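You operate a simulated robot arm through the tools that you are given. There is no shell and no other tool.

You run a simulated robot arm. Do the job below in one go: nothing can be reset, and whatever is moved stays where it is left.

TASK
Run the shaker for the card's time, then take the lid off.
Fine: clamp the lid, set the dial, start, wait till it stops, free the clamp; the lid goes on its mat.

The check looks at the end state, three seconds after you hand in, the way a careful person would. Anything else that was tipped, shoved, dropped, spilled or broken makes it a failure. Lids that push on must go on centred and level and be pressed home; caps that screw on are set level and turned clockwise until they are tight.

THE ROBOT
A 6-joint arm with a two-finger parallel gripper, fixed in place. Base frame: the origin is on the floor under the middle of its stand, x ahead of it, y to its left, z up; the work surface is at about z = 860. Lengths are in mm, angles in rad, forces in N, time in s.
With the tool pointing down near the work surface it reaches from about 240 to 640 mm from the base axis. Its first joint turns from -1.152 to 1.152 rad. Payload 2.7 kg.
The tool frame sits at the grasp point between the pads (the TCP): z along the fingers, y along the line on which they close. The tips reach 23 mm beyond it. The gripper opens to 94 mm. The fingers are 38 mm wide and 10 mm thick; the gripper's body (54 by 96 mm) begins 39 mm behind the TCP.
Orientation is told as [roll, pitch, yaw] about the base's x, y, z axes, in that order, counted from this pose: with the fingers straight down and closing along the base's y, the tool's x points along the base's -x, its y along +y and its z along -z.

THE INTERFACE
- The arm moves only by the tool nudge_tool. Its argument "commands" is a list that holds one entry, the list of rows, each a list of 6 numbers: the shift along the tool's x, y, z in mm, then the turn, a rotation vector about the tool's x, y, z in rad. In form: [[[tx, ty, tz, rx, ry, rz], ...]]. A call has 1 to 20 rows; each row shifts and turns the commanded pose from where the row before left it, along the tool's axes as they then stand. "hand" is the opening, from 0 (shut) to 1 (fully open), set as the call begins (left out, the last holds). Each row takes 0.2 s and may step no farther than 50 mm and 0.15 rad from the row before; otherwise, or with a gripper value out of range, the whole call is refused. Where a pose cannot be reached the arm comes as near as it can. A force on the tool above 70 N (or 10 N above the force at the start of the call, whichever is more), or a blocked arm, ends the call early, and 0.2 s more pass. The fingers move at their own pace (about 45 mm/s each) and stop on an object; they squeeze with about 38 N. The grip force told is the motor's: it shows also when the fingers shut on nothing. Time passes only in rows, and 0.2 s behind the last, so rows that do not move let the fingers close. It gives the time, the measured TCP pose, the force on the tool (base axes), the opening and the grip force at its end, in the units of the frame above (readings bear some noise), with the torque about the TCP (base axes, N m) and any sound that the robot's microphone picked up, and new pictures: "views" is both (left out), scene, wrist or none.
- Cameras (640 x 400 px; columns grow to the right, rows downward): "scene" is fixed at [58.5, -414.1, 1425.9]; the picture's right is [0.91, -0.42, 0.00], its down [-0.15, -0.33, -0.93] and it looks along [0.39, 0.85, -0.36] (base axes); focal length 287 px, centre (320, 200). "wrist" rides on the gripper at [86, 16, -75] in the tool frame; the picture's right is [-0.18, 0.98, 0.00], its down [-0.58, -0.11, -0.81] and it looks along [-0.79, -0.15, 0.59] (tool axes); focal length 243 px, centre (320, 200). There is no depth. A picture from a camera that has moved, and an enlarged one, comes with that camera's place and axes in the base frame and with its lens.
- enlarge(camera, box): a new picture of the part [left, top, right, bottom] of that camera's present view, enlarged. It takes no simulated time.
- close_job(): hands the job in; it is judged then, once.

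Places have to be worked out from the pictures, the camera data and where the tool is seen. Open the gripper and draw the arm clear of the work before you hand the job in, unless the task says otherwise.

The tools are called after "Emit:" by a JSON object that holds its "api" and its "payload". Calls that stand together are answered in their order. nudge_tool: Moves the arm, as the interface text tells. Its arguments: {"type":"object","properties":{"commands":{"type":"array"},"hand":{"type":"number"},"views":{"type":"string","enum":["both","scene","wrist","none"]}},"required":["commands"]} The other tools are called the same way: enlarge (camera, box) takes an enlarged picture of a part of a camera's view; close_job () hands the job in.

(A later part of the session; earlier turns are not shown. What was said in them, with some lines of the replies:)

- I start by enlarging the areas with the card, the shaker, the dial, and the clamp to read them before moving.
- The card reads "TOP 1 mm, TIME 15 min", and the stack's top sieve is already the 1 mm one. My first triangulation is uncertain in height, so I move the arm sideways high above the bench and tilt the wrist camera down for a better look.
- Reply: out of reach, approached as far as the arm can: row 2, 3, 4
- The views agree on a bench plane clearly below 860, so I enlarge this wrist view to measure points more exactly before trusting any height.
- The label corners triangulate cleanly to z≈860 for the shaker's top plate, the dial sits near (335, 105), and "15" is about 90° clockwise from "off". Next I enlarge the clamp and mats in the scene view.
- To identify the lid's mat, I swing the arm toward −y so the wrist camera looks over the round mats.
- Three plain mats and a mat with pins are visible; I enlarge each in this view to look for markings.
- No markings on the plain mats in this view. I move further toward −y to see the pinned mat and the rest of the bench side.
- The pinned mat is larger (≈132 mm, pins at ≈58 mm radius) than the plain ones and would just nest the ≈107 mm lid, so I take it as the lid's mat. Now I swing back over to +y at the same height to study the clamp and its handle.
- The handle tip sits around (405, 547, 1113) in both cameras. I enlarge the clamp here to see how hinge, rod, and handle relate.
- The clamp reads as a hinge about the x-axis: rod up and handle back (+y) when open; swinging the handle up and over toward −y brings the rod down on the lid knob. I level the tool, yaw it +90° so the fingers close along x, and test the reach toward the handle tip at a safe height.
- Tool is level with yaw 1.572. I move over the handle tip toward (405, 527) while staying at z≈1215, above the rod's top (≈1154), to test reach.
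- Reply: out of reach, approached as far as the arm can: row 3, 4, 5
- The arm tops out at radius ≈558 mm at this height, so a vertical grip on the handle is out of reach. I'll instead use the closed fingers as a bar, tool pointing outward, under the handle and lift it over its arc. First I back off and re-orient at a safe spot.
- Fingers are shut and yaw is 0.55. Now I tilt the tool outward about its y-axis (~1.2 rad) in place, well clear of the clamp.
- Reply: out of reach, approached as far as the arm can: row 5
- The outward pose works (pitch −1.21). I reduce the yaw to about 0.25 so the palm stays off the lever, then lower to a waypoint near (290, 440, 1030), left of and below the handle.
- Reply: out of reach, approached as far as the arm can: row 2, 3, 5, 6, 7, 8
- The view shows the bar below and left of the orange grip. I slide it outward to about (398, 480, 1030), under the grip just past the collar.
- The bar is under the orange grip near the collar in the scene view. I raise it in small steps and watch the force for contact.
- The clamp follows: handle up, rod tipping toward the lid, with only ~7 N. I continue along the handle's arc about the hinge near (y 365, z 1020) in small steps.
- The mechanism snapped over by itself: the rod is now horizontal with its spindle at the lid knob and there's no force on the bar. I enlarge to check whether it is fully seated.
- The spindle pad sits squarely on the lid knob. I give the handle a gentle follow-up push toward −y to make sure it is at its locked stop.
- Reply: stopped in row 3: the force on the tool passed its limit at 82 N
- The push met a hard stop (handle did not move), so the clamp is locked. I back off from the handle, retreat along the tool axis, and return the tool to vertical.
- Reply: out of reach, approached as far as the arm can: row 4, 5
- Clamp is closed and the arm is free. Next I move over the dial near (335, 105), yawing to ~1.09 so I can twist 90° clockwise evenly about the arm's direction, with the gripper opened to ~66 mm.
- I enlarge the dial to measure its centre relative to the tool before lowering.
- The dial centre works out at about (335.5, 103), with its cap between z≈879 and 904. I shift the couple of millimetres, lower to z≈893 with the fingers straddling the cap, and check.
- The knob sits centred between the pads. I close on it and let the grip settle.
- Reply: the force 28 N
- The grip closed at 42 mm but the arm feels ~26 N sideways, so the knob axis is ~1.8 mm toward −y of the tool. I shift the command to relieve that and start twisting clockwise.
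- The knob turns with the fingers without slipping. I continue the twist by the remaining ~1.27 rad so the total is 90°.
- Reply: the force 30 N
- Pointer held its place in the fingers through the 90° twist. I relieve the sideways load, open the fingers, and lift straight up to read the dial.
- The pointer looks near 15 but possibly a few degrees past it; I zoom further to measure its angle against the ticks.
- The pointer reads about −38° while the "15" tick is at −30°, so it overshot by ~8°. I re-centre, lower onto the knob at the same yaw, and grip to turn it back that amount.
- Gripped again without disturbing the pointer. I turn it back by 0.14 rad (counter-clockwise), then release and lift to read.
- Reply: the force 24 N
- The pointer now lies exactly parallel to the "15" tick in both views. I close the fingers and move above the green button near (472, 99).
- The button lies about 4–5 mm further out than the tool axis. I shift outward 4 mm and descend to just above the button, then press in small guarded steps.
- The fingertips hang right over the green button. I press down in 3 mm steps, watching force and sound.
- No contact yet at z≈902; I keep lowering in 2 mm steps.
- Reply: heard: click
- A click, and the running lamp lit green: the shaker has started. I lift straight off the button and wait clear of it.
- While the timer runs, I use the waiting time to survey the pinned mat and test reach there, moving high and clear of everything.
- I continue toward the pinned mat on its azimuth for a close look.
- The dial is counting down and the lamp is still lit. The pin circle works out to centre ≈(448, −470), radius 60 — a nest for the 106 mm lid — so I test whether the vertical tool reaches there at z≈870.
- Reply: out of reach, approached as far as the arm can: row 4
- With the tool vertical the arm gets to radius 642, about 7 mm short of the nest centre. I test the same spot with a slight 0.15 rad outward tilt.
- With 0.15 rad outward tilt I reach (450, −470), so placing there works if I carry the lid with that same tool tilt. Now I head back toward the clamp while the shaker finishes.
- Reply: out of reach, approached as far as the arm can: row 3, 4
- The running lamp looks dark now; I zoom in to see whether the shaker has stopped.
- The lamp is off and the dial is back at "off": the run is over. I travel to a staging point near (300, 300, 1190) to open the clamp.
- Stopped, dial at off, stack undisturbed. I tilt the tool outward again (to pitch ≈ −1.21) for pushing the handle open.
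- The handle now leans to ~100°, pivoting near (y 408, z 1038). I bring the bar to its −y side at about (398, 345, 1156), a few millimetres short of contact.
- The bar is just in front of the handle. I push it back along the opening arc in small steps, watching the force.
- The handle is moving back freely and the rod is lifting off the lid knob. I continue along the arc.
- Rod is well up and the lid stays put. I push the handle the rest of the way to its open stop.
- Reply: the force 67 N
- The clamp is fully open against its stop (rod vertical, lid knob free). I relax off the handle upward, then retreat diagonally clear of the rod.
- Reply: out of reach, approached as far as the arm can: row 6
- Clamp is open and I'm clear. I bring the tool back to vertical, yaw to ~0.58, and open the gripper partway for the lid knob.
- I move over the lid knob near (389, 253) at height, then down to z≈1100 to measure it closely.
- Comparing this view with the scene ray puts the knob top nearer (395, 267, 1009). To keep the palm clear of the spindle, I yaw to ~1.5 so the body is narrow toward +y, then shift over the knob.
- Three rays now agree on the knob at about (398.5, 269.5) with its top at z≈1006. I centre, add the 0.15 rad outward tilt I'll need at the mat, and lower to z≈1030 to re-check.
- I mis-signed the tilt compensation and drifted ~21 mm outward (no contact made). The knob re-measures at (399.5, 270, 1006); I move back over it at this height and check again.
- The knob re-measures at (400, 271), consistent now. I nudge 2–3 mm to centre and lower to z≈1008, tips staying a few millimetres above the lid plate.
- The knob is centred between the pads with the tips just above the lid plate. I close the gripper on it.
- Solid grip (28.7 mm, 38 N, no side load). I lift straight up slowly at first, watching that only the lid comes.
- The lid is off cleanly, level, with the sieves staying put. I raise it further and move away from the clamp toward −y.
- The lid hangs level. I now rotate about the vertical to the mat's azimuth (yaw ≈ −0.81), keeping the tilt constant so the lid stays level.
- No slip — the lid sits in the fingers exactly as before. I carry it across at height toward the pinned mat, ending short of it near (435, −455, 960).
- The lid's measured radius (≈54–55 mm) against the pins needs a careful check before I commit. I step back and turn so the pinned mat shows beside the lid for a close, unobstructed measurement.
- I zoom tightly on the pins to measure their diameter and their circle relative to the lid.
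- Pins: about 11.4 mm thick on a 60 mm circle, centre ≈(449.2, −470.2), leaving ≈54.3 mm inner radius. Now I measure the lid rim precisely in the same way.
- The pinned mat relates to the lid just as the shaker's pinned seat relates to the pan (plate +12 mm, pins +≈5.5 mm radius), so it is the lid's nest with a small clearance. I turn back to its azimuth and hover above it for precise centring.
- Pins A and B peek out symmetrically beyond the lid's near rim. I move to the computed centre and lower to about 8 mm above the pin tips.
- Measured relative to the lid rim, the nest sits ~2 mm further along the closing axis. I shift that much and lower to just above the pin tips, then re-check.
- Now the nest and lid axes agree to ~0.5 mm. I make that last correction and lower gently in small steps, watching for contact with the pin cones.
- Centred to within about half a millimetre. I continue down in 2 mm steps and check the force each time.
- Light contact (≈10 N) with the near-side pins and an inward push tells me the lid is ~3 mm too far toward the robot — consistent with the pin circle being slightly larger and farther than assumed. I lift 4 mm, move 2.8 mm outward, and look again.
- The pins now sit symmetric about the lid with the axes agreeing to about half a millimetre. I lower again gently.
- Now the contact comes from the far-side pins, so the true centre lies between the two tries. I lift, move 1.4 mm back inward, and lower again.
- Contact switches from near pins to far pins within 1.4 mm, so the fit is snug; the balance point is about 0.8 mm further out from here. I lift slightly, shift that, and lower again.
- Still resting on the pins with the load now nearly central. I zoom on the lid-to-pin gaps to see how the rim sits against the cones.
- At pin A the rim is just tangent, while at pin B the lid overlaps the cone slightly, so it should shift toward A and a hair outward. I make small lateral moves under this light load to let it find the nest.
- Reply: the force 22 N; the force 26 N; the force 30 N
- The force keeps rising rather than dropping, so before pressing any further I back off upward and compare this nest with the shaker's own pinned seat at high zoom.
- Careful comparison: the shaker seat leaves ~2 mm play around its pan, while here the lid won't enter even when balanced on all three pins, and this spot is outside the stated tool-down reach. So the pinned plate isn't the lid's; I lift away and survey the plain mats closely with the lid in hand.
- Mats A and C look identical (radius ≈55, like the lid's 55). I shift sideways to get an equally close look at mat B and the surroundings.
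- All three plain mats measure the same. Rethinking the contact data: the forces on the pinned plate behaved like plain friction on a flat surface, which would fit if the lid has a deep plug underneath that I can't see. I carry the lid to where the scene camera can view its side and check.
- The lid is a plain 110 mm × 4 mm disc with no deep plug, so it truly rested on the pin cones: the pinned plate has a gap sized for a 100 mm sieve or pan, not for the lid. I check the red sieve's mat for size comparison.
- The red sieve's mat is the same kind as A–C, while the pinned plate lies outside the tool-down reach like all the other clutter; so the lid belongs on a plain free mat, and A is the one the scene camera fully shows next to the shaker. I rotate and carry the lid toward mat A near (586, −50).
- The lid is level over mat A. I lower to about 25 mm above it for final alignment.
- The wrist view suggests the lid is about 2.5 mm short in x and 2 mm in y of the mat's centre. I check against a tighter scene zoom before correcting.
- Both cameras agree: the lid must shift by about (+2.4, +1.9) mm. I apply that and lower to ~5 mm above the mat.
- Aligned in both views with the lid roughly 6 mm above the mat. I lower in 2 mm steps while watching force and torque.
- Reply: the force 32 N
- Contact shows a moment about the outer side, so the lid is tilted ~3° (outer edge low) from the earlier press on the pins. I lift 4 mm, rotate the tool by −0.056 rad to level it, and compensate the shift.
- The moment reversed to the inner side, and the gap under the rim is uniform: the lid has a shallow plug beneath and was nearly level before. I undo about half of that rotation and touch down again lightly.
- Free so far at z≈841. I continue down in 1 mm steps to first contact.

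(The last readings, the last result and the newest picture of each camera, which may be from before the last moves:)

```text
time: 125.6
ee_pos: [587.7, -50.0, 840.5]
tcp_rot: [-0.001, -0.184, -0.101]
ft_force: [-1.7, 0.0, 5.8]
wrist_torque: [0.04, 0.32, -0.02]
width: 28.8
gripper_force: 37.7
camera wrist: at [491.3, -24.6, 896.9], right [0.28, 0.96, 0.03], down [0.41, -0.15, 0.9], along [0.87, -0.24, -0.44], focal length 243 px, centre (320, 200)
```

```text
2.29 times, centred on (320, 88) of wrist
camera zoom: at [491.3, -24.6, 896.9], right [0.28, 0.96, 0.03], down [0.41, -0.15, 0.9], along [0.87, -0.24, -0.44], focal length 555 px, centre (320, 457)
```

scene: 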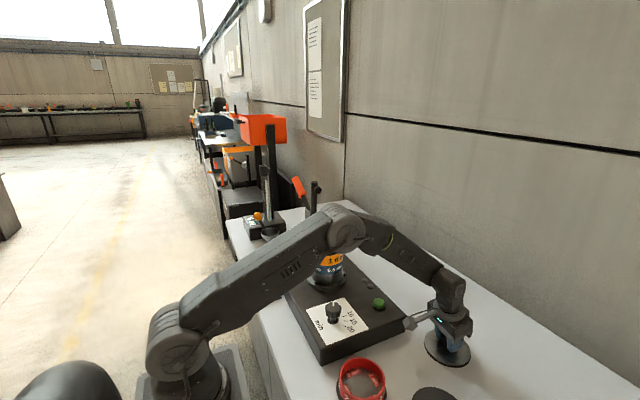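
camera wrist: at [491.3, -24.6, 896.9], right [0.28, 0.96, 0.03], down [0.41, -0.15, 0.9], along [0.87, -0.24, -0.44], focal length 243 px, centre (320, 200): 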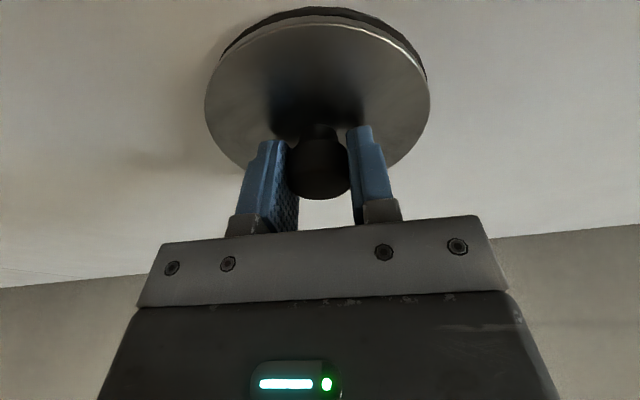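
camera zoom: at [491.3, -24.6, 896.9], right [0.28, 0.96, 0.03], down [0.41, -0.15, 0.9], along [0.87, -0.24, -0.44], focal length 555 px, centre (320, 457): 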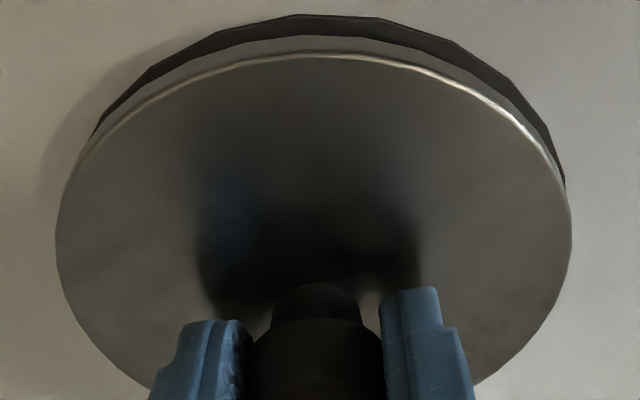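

Light, nearly level contact (lid plug on the mat, rim aligned with the mat to ~1 mm in both views). I open the gripper to release it.

Emit:
{"api": "nudge_tool", "payload": {"commands": [[[0, 0, 0, 0, 0, 0], [0, 0, 0, 0, 0, 0], [0, 0, 0, 0, 0, 0], [0, 0, 0, 0, 0, 0]]], "hand": 0.6}}

Emit:
{"api": "enlarge", "payload": {"camera": "scene", "box": [416, 330, 480, 370]}}

Emit:
{"api": "enlarge", "payload": {"camera": "wrist", "box": [180, 0, 460, 175]}}

```text
time: 126.6
ee_pos: [587.8, -50.5, 840.4]
tcp_rot: [-0.001, -0.18, -0.103]
ft_force: [0.8, 0.3, -0.6]
wrist_torque: [0.01, -0.01, 0.02]
width: 56.5
gripper_force: 0.1
camera wrist: at [491.2, -24.6, 896.4], right [0.28, 0.96, 0.03], down [0.41, -0.15, 0.9], along [0.87, -0.24, -0.44], focal length 243 px, centre (320, 200)
```

scene: 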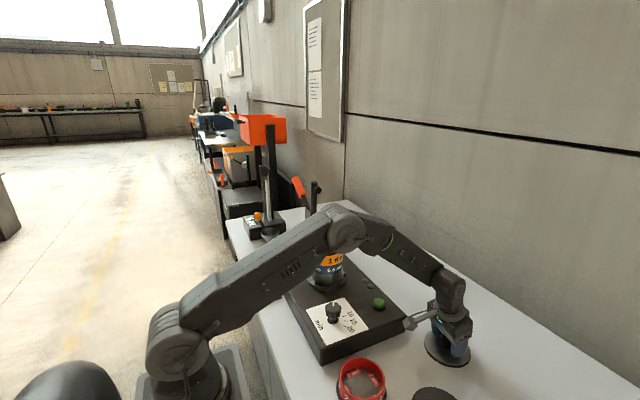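
wrist: 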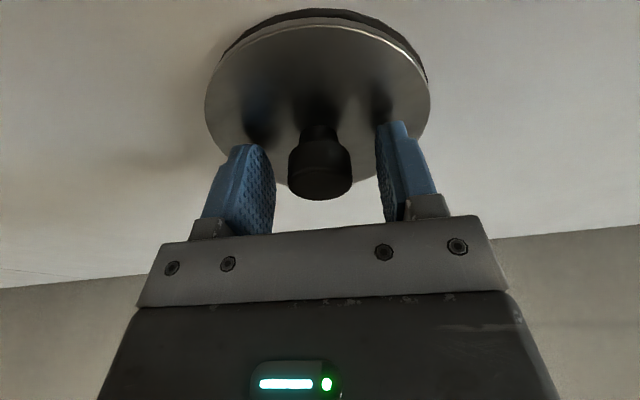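

```text
10.00 times, centred on (448, 350) of scene
camera zoom: at [58.5, -414.1, 1425.9], right [0.91, -0.42, 0.0], down [-0.15, -0.33, -0.93], along [0.39, 0.85, -0.36], focal length 2872 px, centre (-960, -1300)
```

zoom: 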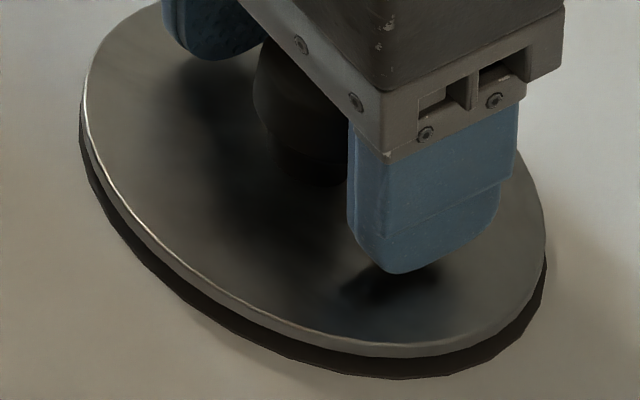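

```text
2.29 times, centred on (320, 88) of wrist
camera zoom: at [491.2, -24.6, 896.4], right [0.28, 0.96, 0.03], down [0.41, -0.15, 0.9], along [0.87, -0.24, -0.44], focal length 555 px, centre (320, 457)
```

zoom: 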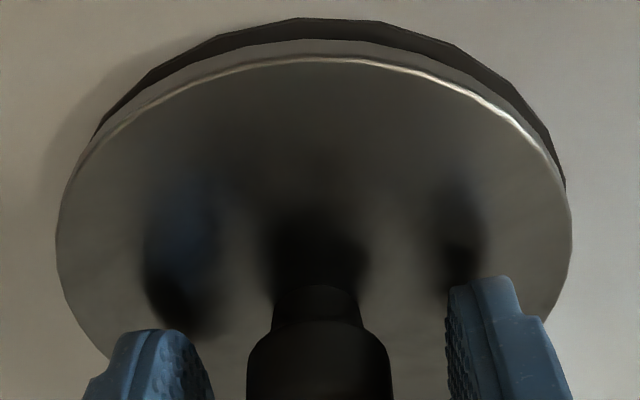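

The lid rests level and centred on the mat. I withdraw straight up.

Emit:
{"api": "nudge_tool", "payload": {"commands": [[[-2.7, 0, -14.8, 0, 0, 0], [-5.4, 0, -29.5, 0, 0, 0], [-5.4, 0, -29.5, 0, 0, 0], [-5.4, 0, -29.5, 0, 0, 0], [0, 0, 0, 0, 0.09, 0], [0, 0, 0, 0, 0.09, 0], [0, 0, 0, 0, 0, 0]]]}}

Emit:
{"api": "enlarge", "payload": {"camera": "scene", "box": [400, 310, 496, 380]}}

```text
time: 128.2
ee_pos: [587.5, -52.7, 944.1]
tcp_rot: [-0.001, -0.002, -0.104]
ft_force: [-1.3, 1.2, 0.4]
wrist_torque: [-0.03, 0.0, 0.0]
width: 56.4
gripper_force: 0.0
camera wrist: at [502.3, -25.9, 1018.1], right [0.28, 0.96, 0.0], down [0.57, -0.17, 0.81], along [0.77, -0.23, -0.59], focal length 243 px, centre (320, 200)
```

scene: 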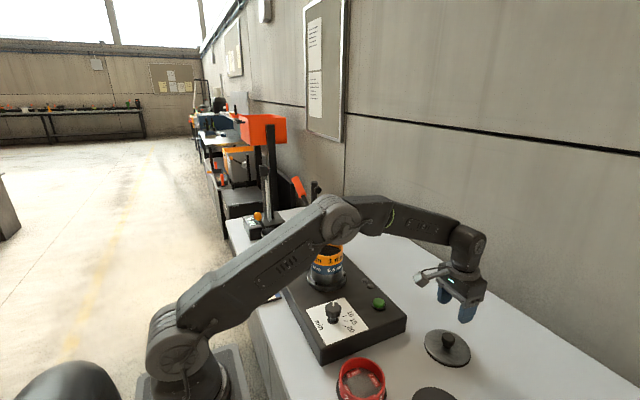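
wrist: 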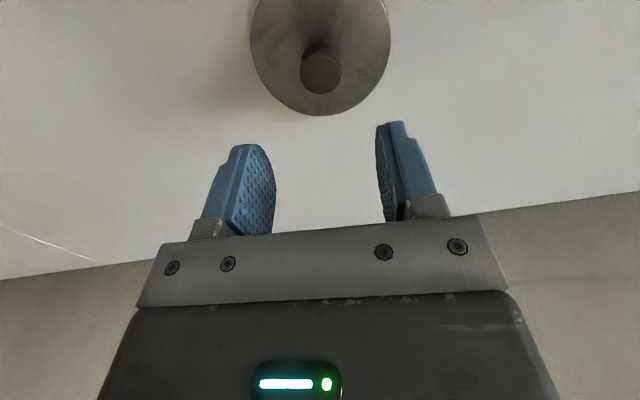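

```text
5.71 times, centred on (448, 345) of scene
camera zoom: at [58.5, -414.1, 1425.9], right [0.91, -0.42, 0.0], down [-0.15, -0.33, -0.93], along [0.39, 0.85, -0.36], focal length 1641 px, centre (-411, -629)
```

zoom: 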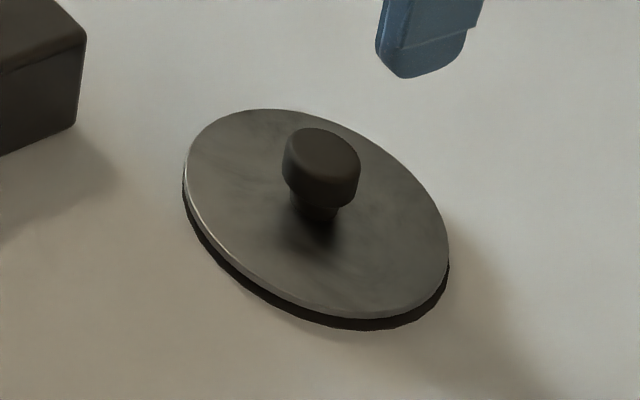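

The lid sits flat and centred on mat A. To settle the pinned-plate question for good, I take a directly comparable close view of the lid from the same relative pose I used over the pinned plate earlier.

Emit:
{"api": "nudge_tool", "payload": {"commands": [[[27.4, 0.3, -15.6, 0, 0, 0], [27.4, 0.3, -15.6, 0, 0, 0], [27.4, 0.3, -15.6, 0, 0, 0], [27.4, 0.3, -15.6, 0, 0, 0], [0, 0, 0, 0, 0, 0]]], "hand": 0}}

Emit:
{"api": "enlarge", "payload": {"camera": "wrist", "box": [240, 0, 400, 140]}}

```text
time: 129.4
ee_pos: [478.3, -38.5, 1007.5]
tcp_rot: [0.0, -0.003, -0.103]
ft_force: [1.0, -0.5, 0.9]
wrist_torque: [-0.02, -0.03, -0.03]
width: 0.0
gripper_force: 38.3
camera wrist: at [393.1, -14.0, 1081.1], right [0.28, 0.96, 0.0], down [0.57, -0.17, 0.81], along [0.77, -0.23, -0.59], focal length 243 px, centre (320, 200)
```

scene: 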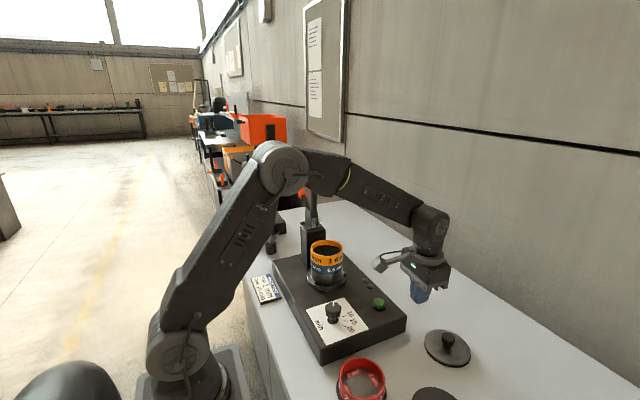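
wrist: 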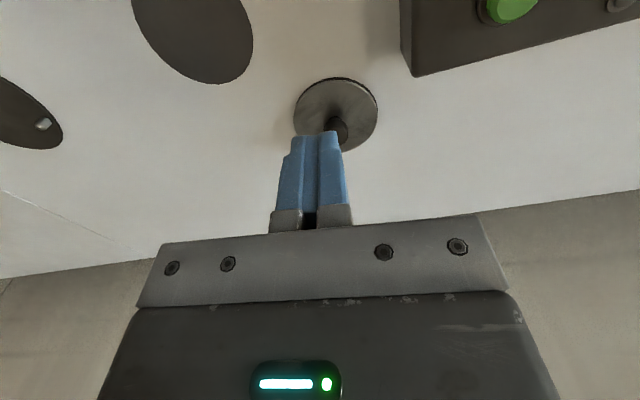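

```text
2.86 times, centred on (320, 70) of wrist
camera zoom: at [393.1, -14.0, 1081.1], right [0.28, 0.96, 0.0], down [0.57, -0.17, 0.81], along [0.77, -0.23, -0.59], focal length 693 px, centre (320, 571)
```

zoom: 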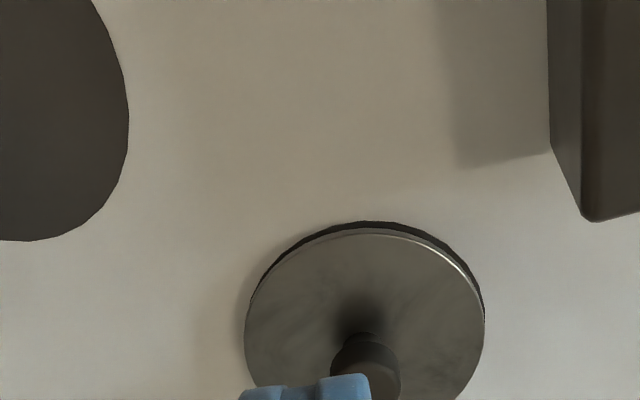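

The direct comparison gives lid radius 55.0 mm versus only ≈53.7 mm between the pins, confirming the lid does not belong there. Before finishing, I check that my light touch on the pinned plate didn't move it, by repeating the earlier viewpoint.

Emit:
{"api": "nudge_tool", "payload": {"commands": [[[8.6, -45.3, -0.6, 0, 0, 0], [8.6, -45.3, -0.6, 0, 0, 0], [8.6, -45.3, -0.6, 0, 0, 0], [8.6, -45.3, -0.6, 0, 0, 0], [8.6, -45.3, -0.6, 0, 0, 0], [8.6, -45.3, -0.6, 0, 0, 0], [8.6, -45.3, -0.6, 0, 0, 0], [8.6, -45.3, -0.6, 0, 0, 0], [0, 0, 0, 0, 0, 0.1177], [0, 0, 0, 0, 0, 0.1177], [0, 0, 0, 0, 0, 0.1177], [0, 0, 0, 0, 0, 0.1177], [0, 0, 0, 0, 0, 0.1177], [0, 0, 0, 0, 0, 0.1177], [0, 0, 0, 0, 0, 0], [0, 0, 0, 0, 0, 0]]]}}

Emit:
{"api": "enlarge", "payload": {"camera": "wrist", "box": [240, 0, 400, 140]}}

```text
time: 132.8
ee_pos: [372.3, -391.5, 1009.9]
tcp_rot: [0.003, 0.0, -0.808]
ft_force: [0.3, -0.1, 0.6]
wrist_torque: [0.01, 0.01, -0.02]
width: 0.1
gripper_force: 38.4
camera wrist: at [324.3, -318.1, 1085.0], right [0.84, 0.55, 0.0], down [0.32, -0.5, 0.81], along [0.44, -0.68, -0.59], focal length 243 px, centre (320, 200)
```

scene: 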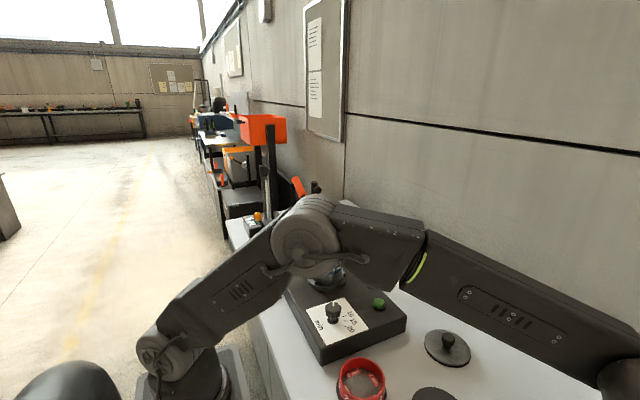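
wrist: 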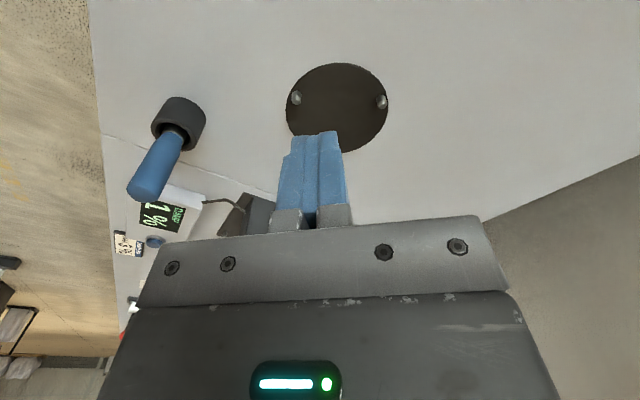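

```text
2.86 times, centred on (320, 70) of wrist
camera zoom: at [324.3, -318.1, 1085.0], right [0.84, 0.55, 0.0], down [0.32, -0.5, 0.81], along [0.44, -0.68, -0.59], focal length 693 px, centre (320, 571)
```

zoom: 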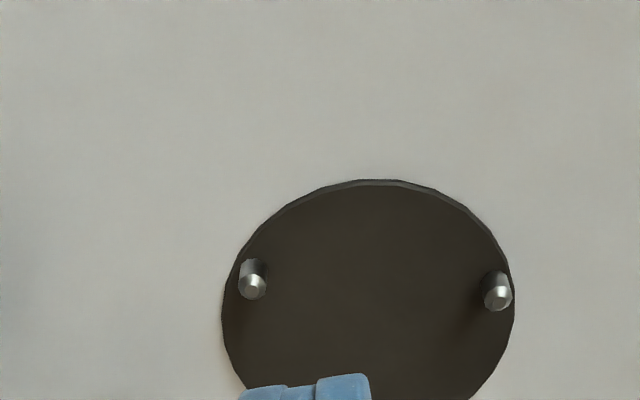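

The plate and the neighbouring holder appear shifted by the same pixel or two (camera pose noise), so nothing was displaced. I open the gripper and draw the arm up and clear of the work.

Emit:
{"api": "nudge_tool", "payload": {"commands": [[[20, 20, -20, 0, 0, 0], [30, 25, -25, 0, 0, 0], [30, 25, -25, 0, 0, 0], [30, 25, -25, 0, 0, 0], [30, 25, -25, 0, 0, 0], [20, 20, -20, 0, 0, 0], [0, 0, 0, 0, 0, -0.1], [0, 0, 0, 0, 0, -0.1], [0, 0, 0, 0, 0, -0.1], [0, 0, 0, 0, 0, 0]]], "hand": 1}}

Emit:
{"api": "enlarge", "payload": {"camera": "scene", "box": [280, 220, 480, 345]}}

Emit:
{"api": "enlarge", "payload": {"camera": "scene", "box": [400, 310, 496, 380]}}

```text
time: 135.0
ee_pos: [363.5, -180.2, 1150.5]
tcp_rot: [0.0, -0.002, -0.506]
ft_force: [1.0, -0.6, 0.7]
wrist_torque: [0.02, 0.01, 0.02]
width: 94.1
gripper_force: 0.1
camera wrist: at [295.2, -123.6, 1225.0], right [0.64, 0.77, 0.0], down [0.45, -0.38, 0.81], along [0.62, -0.51, -0.59], focal length 243 px, centre (320, 200)
```

scene: 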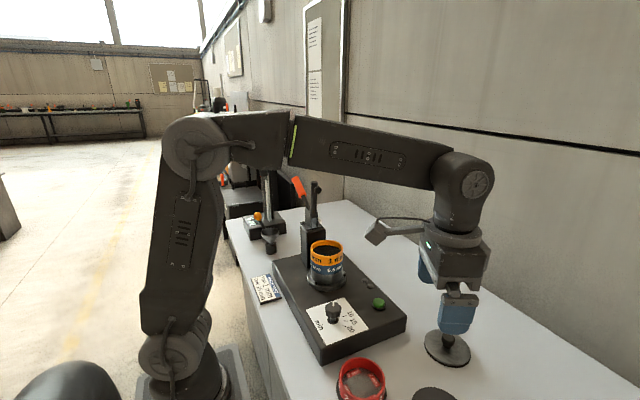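
wrist: 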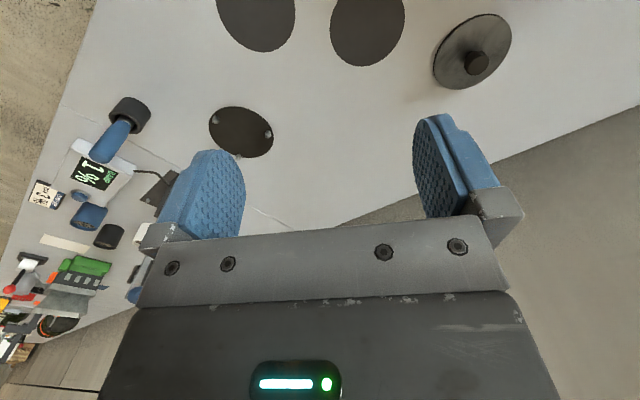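

```text
3.20 times, centred on (380, 282) of scene
camera zoom: at [58.5, -414.1, 1425.9], right [0.91, -0.42, 0.0], down [-0.15, -0.33, -0.93], along [0.39, 0.85, -0.36], focal length 919 px, centre (128, -64)
```

zoom: 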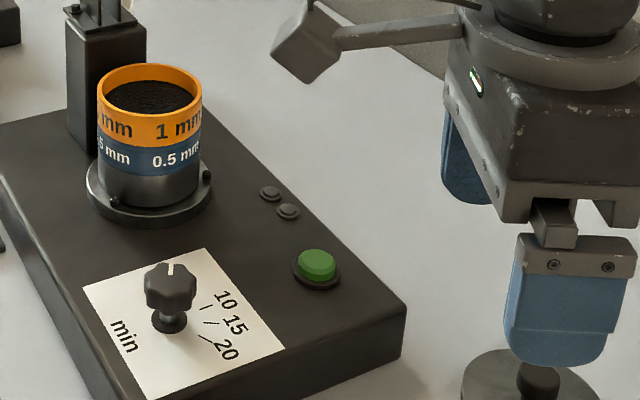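

```text
5.71 times, centred on (448, 345) of scene
camera zoom: at [58.5, -414.1, 1425.9], right [0.91, -0.42, 0.0], down [-0.15, -0.33, -0.93], along [0.39, 0.85, -0.36], focal length 1641 px, centre (-411, -629)
```

zoom: 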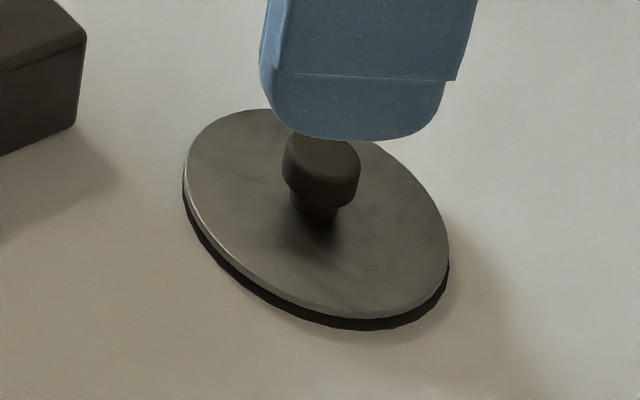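

The shaker has run its 15 min and stopped (dial back at off, lamps out), and the clamp is open. The sieves are undisturbed, and the lid lies level and centred, knob up, on the mat beside the shaker. The mats carry no labels, so I judged this to be the lid's mat from size and reach. The gripper is open and the arm is clear, so I hand the job in.

Emit:
{"api": "close_job", "payload": {}}

```text
The job is handed in.
```

I ran the shaker for the card's 15 minutes and took the lid off, but I had to guess which mat is the lid's. None of the mats are labelled, so if that guess is wrong, the lid is in the wrong place.

- **Run:** I clamped the lid, set the dial to 15 and pressed start. The running lamp later went out and the dial returned to off, so it stopped by itself.
- **Clamp:** It is fully open, with the rod up and clear of the stack.
- **Lid:** It lies level, knob up, on the plain mat beside the shaker at about (589, −50). It is centred on that mat to within about 1 mm.
- **Mat choice:** Three plain mats were free and look identical. I picked the one next to the shaker, which was also the only one the scene camera showed fully.
- **Pinned plate:** I first tried the lid on the plate with three pins, since it was the only one that looked different. The lid is too wide to sit between the pins, so I took it back off. Afterwards the plate appeared to be where it was before.
- **Lid slip:** Pressing the lid against those pins made it slip slightly in the gripper. It lay flat once released on the mat.

I saw nothing else moved or spilled. The gripper is open and the arm is clear of the work.
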